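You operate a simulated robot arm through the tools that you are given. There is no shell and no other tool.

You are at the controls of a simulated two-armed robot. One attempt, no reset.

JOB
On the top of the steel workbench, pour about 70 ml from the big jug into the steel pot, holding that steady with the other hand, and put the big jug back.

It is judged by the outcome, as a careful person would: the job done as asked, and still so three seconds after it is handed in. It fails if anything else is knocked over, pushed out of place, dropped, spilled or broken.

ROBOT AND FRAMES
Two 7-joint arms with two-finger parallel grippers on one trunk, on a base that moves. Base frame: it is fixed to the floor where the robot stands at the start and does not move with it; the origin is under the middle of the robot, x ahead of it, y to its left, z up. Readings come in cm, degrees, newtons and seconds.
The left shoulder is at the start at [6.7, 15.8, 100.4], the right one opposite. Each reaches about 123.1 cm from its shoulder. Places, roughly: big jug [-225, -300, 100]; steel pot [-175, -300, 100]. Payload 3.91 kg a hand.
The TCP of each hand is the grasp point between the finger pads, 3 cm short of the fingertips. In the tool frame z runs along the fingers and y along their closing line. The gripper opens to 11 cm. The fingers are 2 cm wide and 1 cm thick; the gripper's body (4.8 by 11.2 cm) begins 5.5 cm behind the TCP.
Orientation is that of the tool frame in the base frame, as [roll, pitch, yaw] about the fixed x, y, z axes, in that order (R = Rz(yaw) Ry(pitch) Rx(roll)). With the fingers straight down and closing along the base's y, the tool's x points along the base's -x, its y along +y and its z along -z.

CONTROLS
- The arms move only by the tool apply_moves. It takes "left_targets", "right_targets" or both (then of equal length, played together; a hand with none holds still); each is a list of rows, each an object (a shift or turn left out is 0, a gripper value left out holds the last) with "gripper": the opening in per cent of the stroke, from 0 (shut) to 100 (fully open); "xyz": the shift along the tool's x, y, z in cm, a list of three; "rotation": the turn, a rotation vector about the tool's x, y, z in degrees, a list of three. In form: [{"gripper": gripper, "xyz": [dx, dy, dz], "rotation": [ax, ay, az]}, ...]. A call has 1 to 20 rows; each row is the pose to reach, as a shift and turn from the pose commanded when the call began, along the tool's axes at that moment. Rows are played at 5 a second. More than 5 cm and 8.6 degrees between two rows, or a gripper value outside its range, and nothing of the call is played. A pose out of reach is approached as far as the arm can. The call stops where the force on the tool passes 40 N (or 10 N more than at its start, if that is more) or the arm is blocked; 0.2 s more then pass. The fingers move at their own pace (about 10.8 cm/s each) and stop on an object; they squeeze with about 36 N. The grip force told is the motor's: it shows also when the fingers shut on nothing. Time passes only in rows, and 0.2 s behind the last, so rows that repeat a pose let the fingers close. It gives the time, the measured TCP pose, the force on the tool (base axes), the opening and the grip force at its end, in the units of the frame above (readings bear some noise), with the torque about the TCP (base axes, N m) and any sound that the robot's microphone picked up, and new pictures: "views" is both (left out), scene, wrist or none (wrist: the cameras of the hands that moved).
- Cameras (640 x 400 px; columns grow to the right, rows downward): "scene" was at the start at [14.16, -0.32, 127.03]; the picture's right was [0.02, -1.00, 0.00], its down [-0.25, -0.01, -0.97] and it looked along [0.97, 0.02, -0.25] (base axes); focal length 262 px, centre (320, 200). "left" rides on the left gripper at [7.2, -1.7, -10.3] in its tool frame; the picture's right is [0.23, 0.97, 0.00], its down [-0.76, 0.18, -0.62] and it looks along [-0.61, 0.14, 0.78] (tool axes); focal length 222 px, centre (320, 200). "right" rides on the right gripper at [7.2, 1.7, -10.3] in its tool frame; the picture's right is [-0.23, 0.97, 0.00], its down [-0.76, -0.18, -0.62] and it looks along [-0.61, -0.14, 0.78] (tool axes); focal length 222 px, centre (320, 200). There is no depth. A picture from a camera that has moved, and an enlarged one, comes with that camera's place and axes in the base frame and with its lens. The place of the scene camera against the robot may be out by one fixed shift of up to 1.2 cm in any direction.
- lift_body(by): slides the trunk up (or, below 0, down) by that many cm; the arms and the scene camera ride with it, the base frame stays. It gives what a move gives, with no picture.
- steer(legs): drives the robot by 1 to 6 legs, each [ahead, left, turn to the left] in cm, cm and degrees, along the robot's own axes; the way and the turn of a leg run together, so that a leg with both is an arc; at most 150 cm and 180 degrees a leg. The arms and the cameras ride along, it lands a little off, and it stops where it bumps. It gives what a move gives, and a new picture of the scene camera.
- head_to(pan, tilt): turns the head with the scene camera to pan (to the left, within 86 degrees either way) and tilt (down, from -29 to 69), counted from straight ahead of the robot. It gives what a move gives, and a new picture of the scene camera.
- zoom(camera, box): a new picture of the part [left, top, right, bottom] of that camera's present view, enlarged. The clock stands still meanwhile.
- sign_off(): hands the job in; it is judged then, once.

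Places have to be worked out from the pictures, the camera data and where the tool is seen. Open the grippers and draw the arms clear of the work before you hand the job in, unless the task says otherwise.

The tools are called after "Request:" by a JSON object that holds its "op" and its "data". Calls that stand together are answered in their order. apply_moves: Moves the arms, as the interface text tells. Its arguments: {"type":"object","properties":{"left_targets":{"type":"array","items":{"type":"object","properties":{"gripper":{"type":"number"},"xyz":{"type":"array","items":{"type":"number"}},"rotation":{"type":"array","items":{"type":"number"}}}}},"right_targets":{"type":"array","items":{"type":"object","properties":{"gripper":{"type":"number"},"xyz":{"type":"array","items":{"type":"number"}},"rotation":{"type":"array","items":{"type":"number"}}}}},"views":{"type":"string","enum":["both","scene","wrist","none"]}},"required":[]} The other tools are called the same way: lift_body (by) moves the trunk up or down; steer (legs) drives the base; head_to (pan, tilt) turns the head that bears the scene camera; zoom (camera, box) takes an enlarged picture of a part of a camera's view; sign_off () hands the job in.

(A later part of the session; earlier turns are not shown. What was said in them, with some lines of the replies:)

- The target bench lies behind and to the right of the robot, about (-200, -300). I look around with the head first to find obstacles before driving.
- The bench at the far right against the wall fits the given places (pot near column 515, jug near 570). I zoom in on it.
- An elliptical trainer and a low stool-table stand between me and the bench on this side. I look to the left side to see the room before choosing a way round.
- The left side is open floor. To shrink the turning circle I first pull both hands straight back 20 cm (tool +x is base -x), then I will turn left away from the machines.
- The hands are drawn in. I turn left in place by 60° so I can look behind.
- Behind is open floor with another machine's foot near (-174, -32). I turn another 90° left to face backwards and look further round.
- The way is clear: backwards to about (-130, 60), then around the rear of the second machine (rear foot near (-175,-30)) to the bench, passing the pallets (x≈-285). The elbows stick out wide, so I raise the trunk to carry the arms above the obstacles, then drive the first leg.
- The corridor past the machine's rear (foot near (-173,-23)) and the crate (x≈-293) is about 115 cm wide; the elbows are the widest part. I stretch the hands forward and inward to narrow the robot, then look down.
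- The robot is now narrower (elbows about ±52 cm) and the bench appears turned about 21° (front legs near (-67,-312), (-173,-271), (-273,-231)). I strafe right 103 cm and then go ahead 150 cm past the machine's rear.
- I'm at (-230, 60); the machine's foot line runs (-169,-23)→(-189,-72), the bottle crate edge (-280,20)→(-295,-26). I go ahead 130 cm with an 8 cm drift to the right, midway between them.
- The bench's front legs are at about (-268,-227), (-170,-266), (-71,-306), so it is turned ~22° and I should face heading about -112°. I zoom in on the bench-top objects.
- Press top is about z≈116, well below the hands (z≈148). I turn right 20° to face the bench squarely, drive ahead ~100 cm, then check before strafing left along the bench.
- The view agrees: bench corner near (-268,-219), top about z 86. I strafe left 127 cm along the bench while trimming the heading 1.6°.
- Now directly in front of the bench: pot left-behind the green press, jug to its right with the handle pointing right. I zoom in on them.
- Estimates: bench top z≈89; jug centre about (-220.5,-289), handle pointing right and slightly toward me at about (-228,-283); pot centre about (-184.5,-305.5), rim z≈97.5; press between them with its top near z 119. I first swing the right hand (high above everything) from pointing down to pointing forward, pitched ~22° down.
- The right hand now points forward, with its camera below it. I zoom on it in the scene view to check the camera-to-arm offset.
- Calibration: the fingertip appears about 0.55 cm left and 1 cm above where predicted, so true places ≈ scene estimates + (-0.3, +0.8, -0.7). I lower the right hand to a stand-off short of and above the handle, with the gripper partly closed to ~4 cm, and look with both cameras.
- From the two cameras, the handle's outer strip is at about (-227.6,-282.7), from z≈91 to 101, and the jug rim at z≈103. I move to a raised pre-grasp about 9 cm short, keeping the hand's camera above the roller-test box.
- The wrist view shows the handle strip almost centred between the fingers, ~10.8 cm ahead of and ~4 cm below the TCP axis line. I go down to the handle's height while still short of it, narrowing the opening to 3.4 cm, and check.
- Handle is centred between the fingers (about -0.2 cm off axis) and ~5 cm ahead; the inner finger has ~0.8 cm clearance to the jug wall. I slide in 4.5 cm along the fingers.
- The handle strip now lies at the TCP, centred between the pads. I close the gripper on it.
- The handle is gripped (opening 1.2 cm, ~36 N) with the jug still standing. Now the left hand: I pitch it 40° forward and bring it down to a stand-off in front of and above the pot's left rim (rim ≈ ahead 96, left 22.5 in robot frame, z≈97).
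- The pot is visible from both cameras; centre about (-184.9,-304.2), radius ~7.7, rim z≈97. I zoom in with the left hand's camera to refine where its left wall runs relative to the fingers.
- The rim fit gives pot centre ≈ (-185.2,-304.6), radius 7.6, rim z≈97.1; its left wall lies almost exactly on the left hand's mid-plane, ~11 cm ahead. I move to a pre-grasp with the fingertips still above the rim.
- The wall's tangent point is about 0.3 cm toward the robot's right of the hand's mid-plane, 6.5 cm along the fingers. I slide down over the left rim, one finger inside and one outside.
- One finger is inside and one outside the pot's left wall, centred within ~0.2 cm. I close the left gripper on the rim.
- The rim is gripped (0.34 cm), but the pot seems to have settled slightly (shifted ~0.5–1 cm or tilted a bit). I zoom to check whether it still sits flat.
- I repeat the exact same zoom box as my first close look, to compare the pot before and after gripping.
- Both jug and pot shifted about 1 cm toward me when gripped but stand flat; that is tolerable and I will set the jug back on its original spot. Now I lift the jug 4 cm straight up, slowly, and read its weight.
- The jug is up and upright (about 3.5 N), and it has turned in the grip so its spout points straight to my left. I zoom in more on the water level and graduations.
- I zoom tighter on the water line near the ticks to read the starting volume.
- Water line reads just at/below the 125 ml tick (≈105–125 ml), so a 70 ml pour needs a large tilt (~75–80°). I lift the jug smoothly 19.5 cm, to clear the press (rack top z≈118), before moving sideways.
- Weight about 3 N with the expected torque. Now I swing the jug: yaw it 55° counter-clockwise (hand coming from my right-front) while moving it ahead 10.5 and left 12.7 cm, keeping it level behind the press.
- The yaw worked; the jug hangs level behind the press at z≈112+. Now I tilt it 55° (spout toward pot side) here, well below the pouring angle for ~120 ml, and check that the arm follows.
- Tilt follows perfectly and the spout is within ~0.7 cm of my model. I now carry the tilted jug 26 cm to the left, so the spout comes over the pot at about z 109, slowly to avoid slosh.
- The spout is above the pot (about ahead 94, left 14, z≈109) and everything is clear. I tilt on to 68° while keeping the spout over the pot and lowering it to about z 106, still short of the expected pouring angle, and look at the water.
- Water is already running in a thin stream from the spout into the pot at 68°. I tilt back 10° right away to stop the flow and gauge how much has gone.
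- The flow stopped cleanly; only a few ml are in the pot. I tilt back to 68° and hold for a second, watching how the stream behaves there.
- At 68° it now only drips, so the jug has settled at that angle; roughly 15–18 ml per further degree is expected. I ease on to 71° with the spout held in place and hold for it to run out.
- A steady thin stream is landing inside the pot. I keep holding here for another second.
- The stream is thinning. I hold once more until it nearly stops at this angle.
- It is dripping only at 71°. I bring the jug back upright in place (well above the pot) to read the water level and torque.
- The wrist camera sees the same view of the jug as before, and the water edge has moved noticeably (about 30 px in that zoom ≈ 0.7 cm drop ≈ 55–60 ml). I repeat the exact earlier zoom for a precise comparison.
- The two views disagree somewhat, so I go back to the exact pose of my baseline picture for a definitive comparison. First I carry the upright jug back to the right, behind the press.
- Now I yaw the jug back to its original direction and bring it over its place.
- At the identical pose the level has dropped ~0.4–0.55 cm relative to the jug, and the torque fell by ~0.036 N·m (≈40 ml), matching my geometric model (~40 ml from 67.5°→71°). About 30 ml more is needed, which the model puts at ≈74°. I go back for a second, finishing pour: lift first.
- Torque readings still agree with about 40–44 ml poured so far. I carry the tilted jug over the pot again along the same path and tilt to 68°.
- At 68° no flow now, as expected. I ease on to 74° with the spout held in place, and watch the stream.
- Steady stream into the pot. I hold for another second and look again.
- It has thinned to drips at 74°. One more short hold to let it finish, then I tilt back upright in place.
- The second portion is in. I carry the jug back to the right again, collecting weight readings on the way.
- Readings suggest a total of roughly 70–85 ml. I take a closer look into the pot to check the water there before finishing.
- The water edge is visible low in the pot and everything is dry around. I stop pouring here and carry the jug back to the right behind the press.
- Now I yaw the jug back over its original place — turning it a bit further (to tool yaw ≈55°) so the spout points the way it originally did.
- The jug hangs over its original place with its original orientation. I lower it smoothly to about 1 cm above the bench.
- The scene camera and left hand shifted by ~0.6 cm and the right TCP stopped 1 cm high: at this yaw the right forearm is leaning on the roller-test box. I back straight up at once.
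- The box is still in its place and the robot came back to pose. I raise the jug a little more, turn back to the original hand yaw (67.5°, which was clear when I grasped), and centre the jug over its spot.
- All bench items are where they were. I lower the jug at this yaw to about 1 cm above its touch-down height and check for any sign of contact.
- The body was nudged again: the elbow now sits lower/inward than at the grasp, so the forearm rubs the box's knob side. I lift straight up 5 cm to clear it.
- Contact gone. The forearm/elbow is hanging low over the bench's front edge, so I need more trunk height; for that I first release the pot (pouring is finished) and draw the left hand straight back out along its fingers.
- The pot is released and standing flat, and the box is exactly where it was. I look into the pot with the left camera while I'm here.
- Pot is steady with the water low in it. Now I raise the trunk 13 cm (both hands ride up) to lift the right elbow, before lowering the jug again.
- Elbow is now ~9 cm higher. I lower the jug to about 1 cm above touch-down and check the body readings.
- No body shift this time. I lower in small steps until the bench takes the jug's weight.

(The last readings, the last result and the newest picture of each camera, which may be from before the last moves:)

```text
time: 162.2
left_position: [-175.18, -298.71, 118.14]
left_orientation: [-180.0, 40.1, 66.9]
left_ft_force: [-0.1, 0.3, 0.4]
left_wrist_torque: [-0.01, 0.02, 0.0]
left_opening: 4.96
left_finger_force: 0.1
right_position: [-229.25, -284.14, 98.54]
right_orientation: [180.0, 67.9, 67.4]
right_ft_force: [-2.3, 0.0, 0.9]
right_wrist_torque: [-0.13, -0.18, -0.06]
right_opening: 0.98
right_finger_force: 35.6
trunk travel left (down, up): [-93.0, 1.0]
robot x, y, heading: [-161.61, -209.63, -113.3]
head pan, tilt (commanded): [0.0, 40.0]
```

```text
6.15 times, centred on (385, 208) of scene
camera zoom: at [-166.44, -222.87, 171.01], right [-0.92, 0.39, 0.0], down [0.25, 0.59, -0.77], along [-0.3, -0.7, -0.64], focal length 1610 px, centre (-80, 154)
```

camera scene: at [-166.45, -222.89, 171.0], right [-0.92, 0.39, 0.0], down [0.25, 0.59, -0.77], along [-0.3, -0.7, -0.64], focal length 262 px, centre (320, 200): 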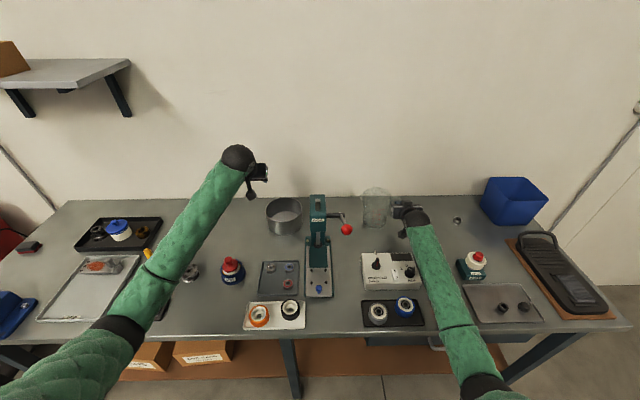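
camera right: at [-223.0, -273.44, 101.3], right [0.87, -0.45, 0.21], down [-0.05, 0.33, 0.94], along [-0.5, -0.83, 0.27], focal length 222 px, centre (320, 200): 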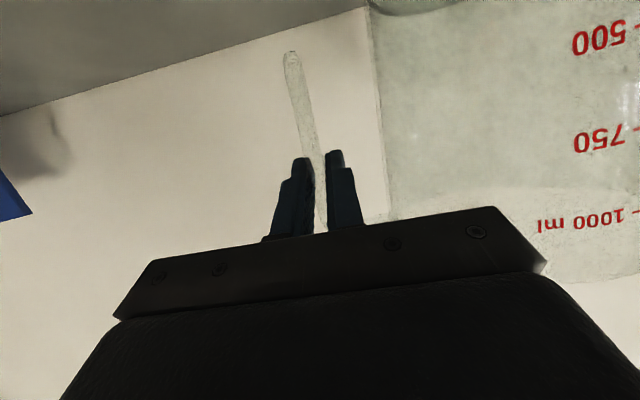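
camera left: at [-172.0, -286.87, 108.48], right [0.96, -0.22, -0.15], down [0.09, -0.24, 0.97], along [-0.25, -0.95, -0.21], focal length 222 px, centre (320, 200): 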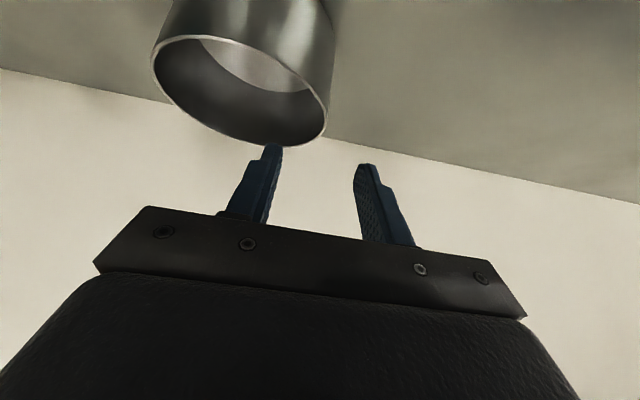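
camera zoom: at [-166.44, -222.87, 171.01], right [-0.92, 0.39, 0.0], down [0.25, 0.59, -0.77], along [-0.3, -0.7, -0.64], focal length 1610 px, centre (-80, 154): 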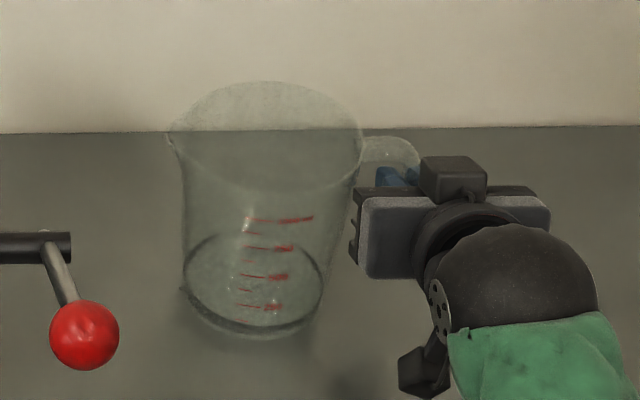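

The bench has taken the jug's weight (torque reversed). I ease up 1 mm and open the fingers gently.

Request:
{"op": "apply_moves", "data": {"right_targets": [{"xyz": [-0.07, 0, -0.03]}, {"xyz": [-0.07, 0, -0.03], "gripper": 12}, {"xyz": [-0.07, 0, -0.03], "gripper": 20}, {"xyz": [-0.07, 0, -0.03], "gripper": 29}, {"xyz": [-0.07, 0, -0.03], "gripper": 29}], "views": "both"}}

Request:
{"op": "zoom", "data": {"camera": "scene", "box": [345, 175, 425, 240]}}

Request:
{"op": "zoom", "data": {"camera": "right", "box": [200, 0, 500, 200]}}

```text
time: 163.4
left_position: [-175.13, -298.69, 118.22]
left_orientation: [-180.0, 40.0, 67.0]
left_ft_force: [-0.3, 0.2, -0.2]
left_wrist_torque: [0.0, 0.0, -0.02]
left_opening: 4.95
left_finger_force: 0.0
right_position: [-229.18, -284.17, 98.68]
right_orientation: [180.0, 67.7, 67.6]
right_ft_force: [0.5, 0.2, -0.2]
right_wrist_torque: [-0.02, 0.03, 0.0]
right_opening: 3.2
right_finger_force: 0.1
trunk travel left (down, up): [-93.0, 1.0]
robot x, y, heading: [-161.14, -209.86, -113.0]
head pan, tilt (commanded): [0.0, 40.0]
camera scene: at [-166.43, -222.87, 171.0], right [-0.92, 0.39, 0.0], down [0.25, 0.59, -0.77], along [-0.3, -0.7, -0.64], focal length 262 px, centre (320, 200)
camera right: at [-222.92, -273.43, 95.84], right [0.87, -0.45, 0.21], down [-0.05, 0.33, 0.94], along [-0.5, -0.83, 0.27], focal length 222 px, centre (320, 200)
```

scene: 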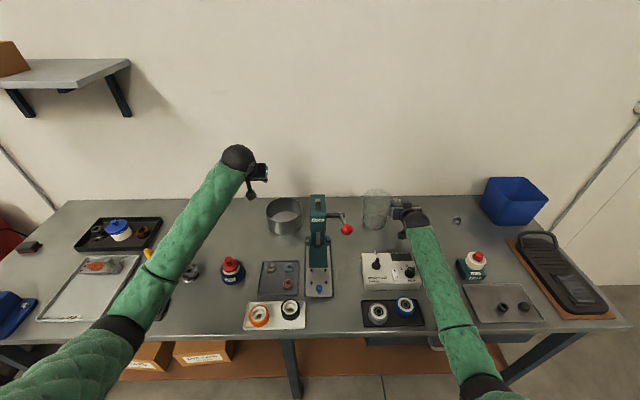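
right: 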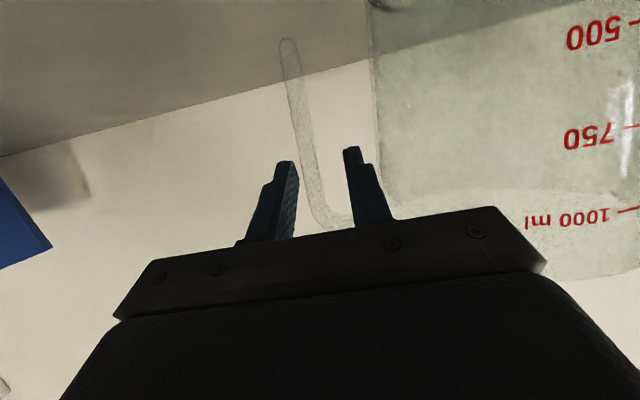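

```text
6.15 times, centred on (385, 208) of scene
camera zoom: at [-166.43, -222.87, 171.0], right [-0.92, 0.39, 0.0], down [0.25, 0.59, -0.77], along [-0.3, -0.7, -0.64], focal length 1610 px, centre (-80, 154)
```

zoom: 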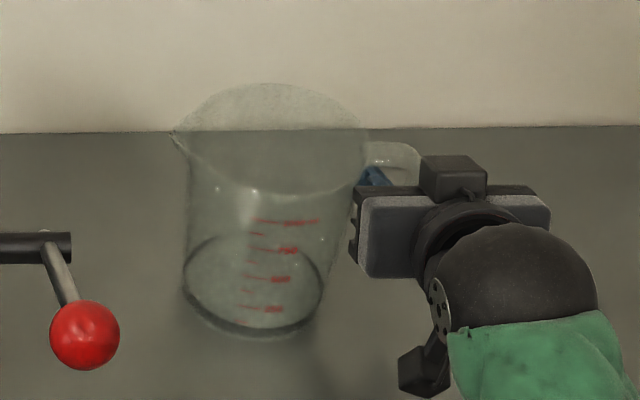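

```text
2.00 times, centred on (350, 100) of right
camera zoom: at [-222.92, -273.43, 95.84], right [0.87, -0.45, 0.21], down [-0.05, 0.33, 0.94], along [-0.5, -0.83, 0.27], focal length 444 px, centre (260, 400)
```

zoom: 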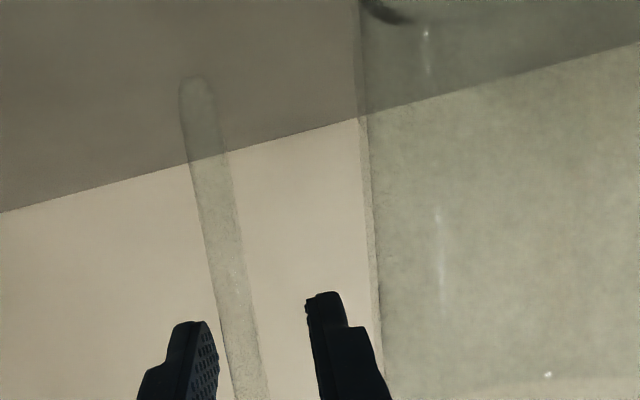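

The jug stands upright on the bench and the handle is free between the fingers. I withdraw straight back along the fingers, then up and away.

Request:
{"op": "apply_moves", "data": {"right_targets": [{"xyz": [0, 0, -1.2]}, {"xyz": [0, 0, -2.5]}, {"xyz": [0, 0, -4]}, {"xyz": [0, 0, -5.5]}, {"xyz": [-0.5, 0, -7]}, {"xyz": [-2.5, 0, -8.5]}, {"xyz": [-5, 0, -10]}, {"xyz": [-8, 0, -11.5]}, {"xyz": [-11, 0, -13]}, {"xyz": [-14, 0, -14.5]}, {"xyz": [-14, 0, -14.5]}], "views": "both"}}

Request:
{"op": "zoom", "data": {"camera": "scene", "box": [250, 170, 450, 300]}}

```text
time: 165.8
left_position: [-175.04, -298.82, 118.05]
left_orientation: [-179.9, 40.0, 66.8]
left_ft_force: [-0.9, -0.7, 0.0]
left_wrist_torque: [0.01, 0.01, -0.03]
left_opening: 4.94
left_finger_force: 0.0
right_position: [-226.11, -276.4, 117.14]
right_orientation: [-179.8, 67.7, 67.6]
right_ft_force: [0.1, -0.7, 0.4]
right_wrist_torque: [-0.02, -0.02, -0.02]
right_opening: 3.21
right_finger_force: 0.0
trunk travel left (down, up): [-93.0, 1.0]
robot x, y, heading: [-161.21, -209.77, -113.1]
head pan, tilt (commanded): [0.0, 40.0]
camera scene: at [-166.44, -222.89, 171.0], right [-0.92, 0.39, 0.0], down [0.25, 0.59, -0.77], along [-0.3, -0.7, -0.64], focal length 262 px, centre (320, 200)
camera right: at [-219.86, -265.79, 114.3], right [0.87, -0.45, 0.21], down [-0.05, 0.33, 0.94], along [-0.5, -0.83, 0.27], focal length 222 px, centre (320, 200)
```

scene: 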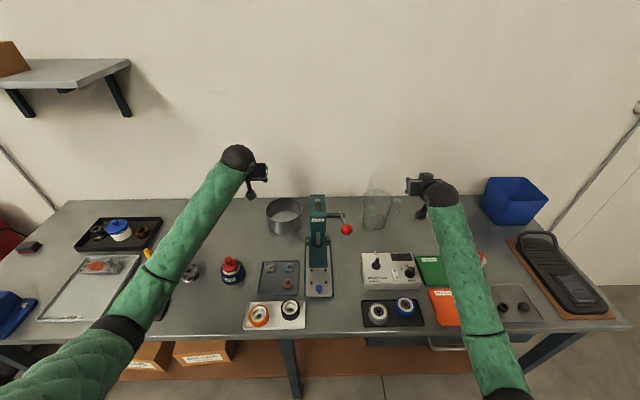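
right: 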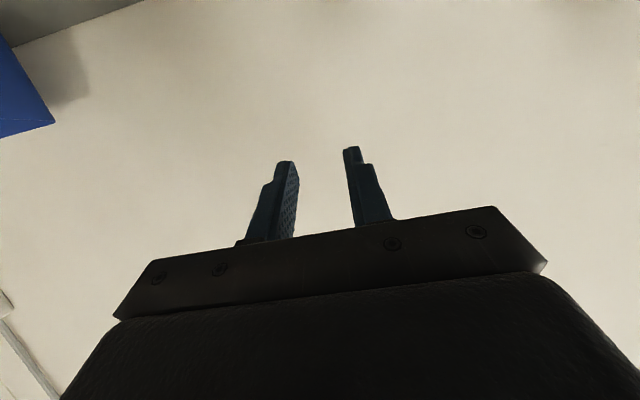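

```text
3.08 times, centred on (350, 235) of scene
camera zoom: at [-166.44, -222.89, 171.0], right [-0.92, 0.39, 0.0], down [0.25, 0.59, -0.77], along [-0.3, -0.7, -0.64], focal length 805 px, centre (228, 92)
```

zoom: 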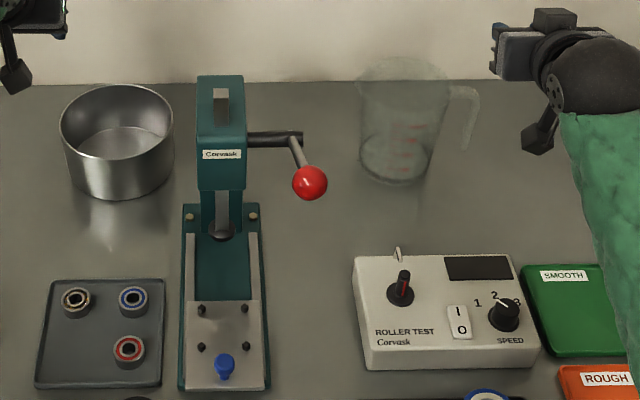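

Jug and pot both stand upright in place and nothing else has moved. A last close look at the jug's level and the pot before retracting the arms.

Request:
{"op": "zoom", "data": {"camera": "scene", "box": [358, 186, 404, 232]}}

Request:
{"op": "zoom", "data": {"camera": "scene", "box": [262, 192, 308, 238]}}

```text
8.70 times, centred on (381, 209) of scene
camera zoom: at [-166.44, -222.89, 171.0], right [-0.92, 0.39, 0.0], down [0.25, 0.59, -0.77], along [-0.3, -0.7, -0.64], focal length 2275 px, centre (-210, 122)
```

zoom: 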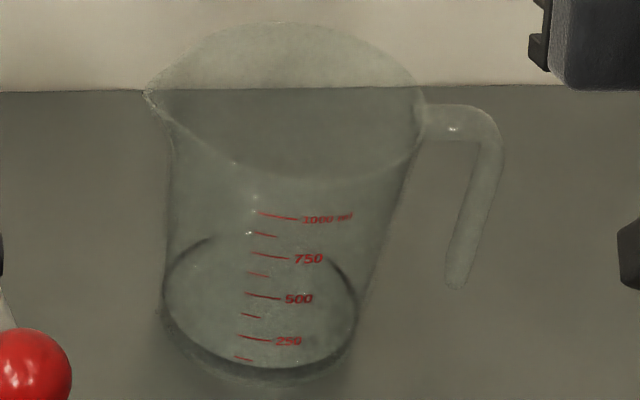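

```text
8.70 times, centred on (285, 215) of scene
camera zoom: at [-166.44, -222.89, 171.0], right [-0.92, 0.39, 0.0], down [0.25, 0.59, -0.77], along [-0.3, -0.7, -0.64], focal length 2275 px, centre (624, 70)
```

zoom: 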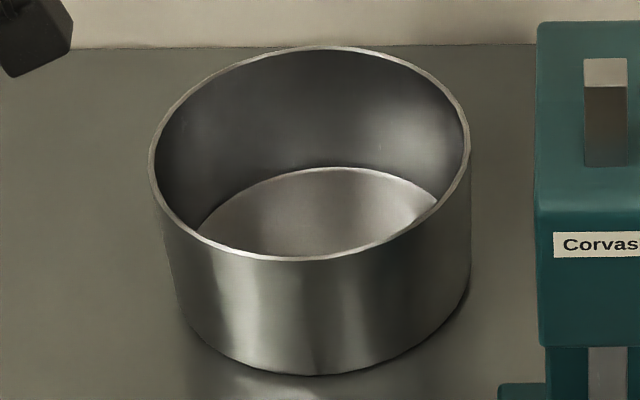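

The level now reads about 35 ml against about 110 ml at the start, so roughly 75 ml went into the pot. I open both grippers and draw the arms up and back, clear of the bench items.

Request:
{"op": "apply_moves", "data": {"left_targets": [{"xyz": [-0.5, 0, -3], "gripper": 60}, {"xyz": [-1, 0, -6]}, {"xyz": [-0.5, 0, -9]}, {"xyz": [0.6, 0, -12]}, {"xyz": [1.8, 0, -15]}, {"xyz": [3, 0, -18]}, {"xyz": [4.2, 0, -21]}, {"xyz": [5.6, 0, -24.4], "gripper": 100}, {"xyz": [5.6, 0, -24.4]}], "right_targets": [{"xyz": [-2.5, 0, -1.5], "gripper": 60}, {"xyz": [-5, 0, -3.5]}, {"xyz": [-7, 0, -6.5]}, {"xyz": [-8, 0, -10]}, {"xyz": [-8, 0, -14]}, {"xyz": [-7.5, 0, -18]}, {"xyz": [-7, 0, -21.5]}, {"xyz": [-6.3, 0, -24.2], "gripper": 100}, {"xyz": [-6.3, 0, -24.2]}], "views": "scene"}}

Request:
{"op": "zoom", "data": {"camera": "scene", "box": [0, 150, 640, 400]}}

```text
time: 167.8
left_position: [-167.11, -280.46, 133.12]
left_orientation: [180.0, 39.9, 66.9]
left_ft_force: [0.2, 0.2, 0.3]
left_wrist_torque: [0.02, -0.02, 0.02]
left_opening: 11.0
left_finger_force: 0.1
right_position: [-218.32, -258.07, 131.96]
right_orientation: [-179.9, 67.7, 67.6]
right_ft_force: [-0.1, -0.5, -0.3]
right_wrist_torque: [-0.01, -0.01, -0.02]
right_opening: 11.01
right_finger_force: 0.1
trunk travel left (down, up): [-93.0, 1.0]
robot x, y, heading: [-161.44, -209.74, -112.8]
head pan, tilt (commanded): [0.0, 40.0]
camera scene: at [-166.46, -222.98, 170.99], right [-0.92, 0.39, 0.0], down [0.25, 0.59, -0.77], along [-0.3, -0.7, -0.64], focal length 262 px, centre (320, 200)
```

scene: 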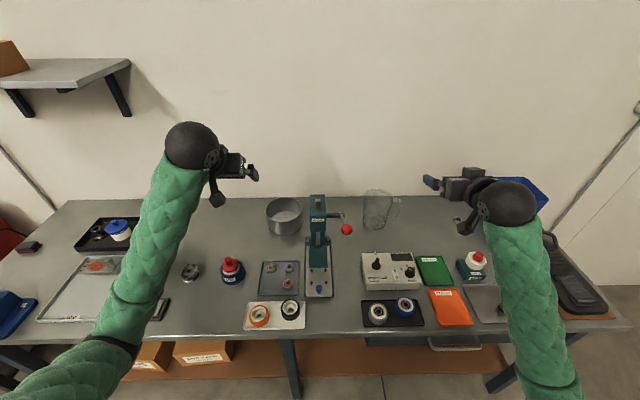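

```text
1.00 times, centred on (320, 275) of scene (not enlarged: the box is as wide or as high as the picture)
camera zoom: at [-166.46, -222.98, 170.99], right [-0.92, 0.39, 0.0], down [0.25, 0.59, -0.77], along [-0.3, -0.7, -0.64], focal length 262 px, centre (320, 125)
```

zoom: 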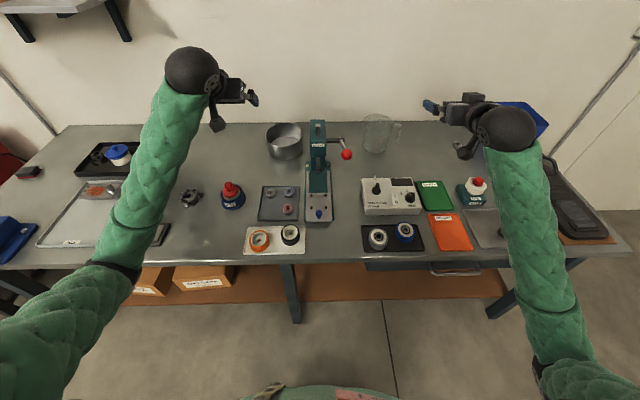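

Everything visible is in place; the pen cup on the left is hidden behind the left forearm, so I draw the left arm further back and in to check it.

Request:
{"op": "apply_moves", "data": {"left_targets": [{"xyz": [0.5, -3, -3]}, {"xyz": [1, -6, -6]}, {"xyz": [1.5, -9, -9]}, {"xyz": [2, -12, -12]}, {"xyz": [2.5, -14, -15]}, {"xyz": [2.5, -14, -15]}], "views": "scene"}}

Request:
{"op": "zoom", "data": {"camera": "scene", "box": [60, 200, 280, 340]}}

```text
time: 169.2
left_position: [-175.54, -264.25, 143.33]
left_orientation: [-180.0, 40.1, 66.8]
left_ft_force: [-0.2, 0.1, -0.7]
left_wrist_torque: [-0.01, 0.01, -0.01]
left_opening: 11.01
left_finger_force: 0.1
right_position: [-218.33, -258.01, 132.05]
right_orientation: [-179.9, 67.8, 67.6]
right_ft_force: [0.7, -0.2, -0.4]
right_wrist_torque: [0.02, 0.0, -0.01]
right_opening: 11.01
right_finger_force: 0.1
trunk travel left (down, up): [-93.0, 1.0]
robot x, y, heading: [-161.47, -209.47, -113.2]
head pan, tilt (commanded): [0.0, 40.0]
camera scene: at [-166.33, -222.92, 171.0], right [-0.92, 0.39, 0.0], down [0.25, 0.59, -0.77], along [-0.3, -0.7, -0.64], focal length 262 px, centre (320, 200)
```

scene: 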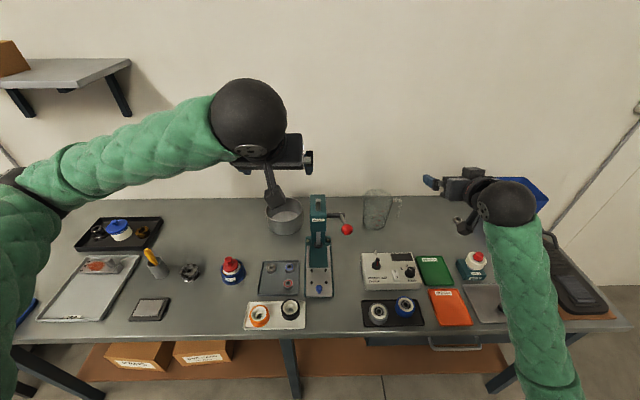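

```text
2.86 times, centred on (170, 270) of scene
camera zoom: at [-166.33, -222.92, 171.0], right [-0.92, 0.39, 0.0], down [0.25, 0.59, -0.77], along [-0.3, -0.7, -0.64], focal length 748 px, centre (749, 0)
```

zoom: 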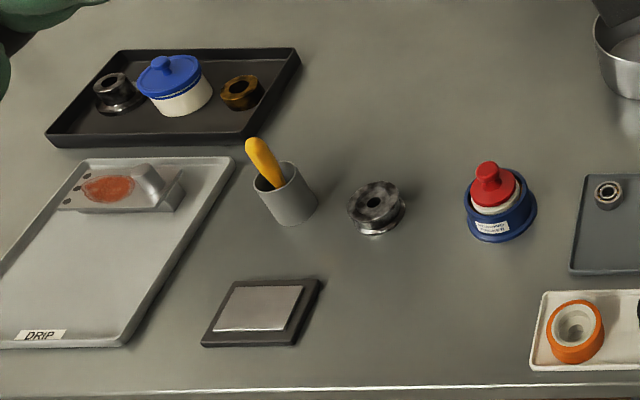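

All bench items stand untouched, the pot holds the poured water, the jug is back in its place, and both arms are open and clear. I hand the job in.

Request:
{"op": "sign_off", "data": {}}

```text
The job is handed in.
```

I poured water from the big jug into the steel pot while the left hand held the pot's rim. Then I put the jug back upright at its original spot, and the job is handed in.

- **Amount poured:** My best estimate is about 75 to 80 ml, slightly over the 70 ml asked. It is uncertain: the jug's level marks, the weight readings and the tilt angles gave anything from about 65 to 97 ml. I poured in two goes and stopped after the second rather than risk going further over.
- **Jug and pot:** The jug's spout ended up turned roughly 10 to 15° from where it first pointed. The pot shifted about 1 cm toward the robot when the hand closed on it, and I left it there.
- **Contact on the bench:** Twice, while I was lowering the jug, the right arm pressed on something, probably the roller-test box or the bench's front edge. I backed off each time and finished with the trunk raised. The box and everything else on the bench looked unmoved afterwards.
- **Spills:** I saw no water outside the pot, and the other bench items I could see were still standing.
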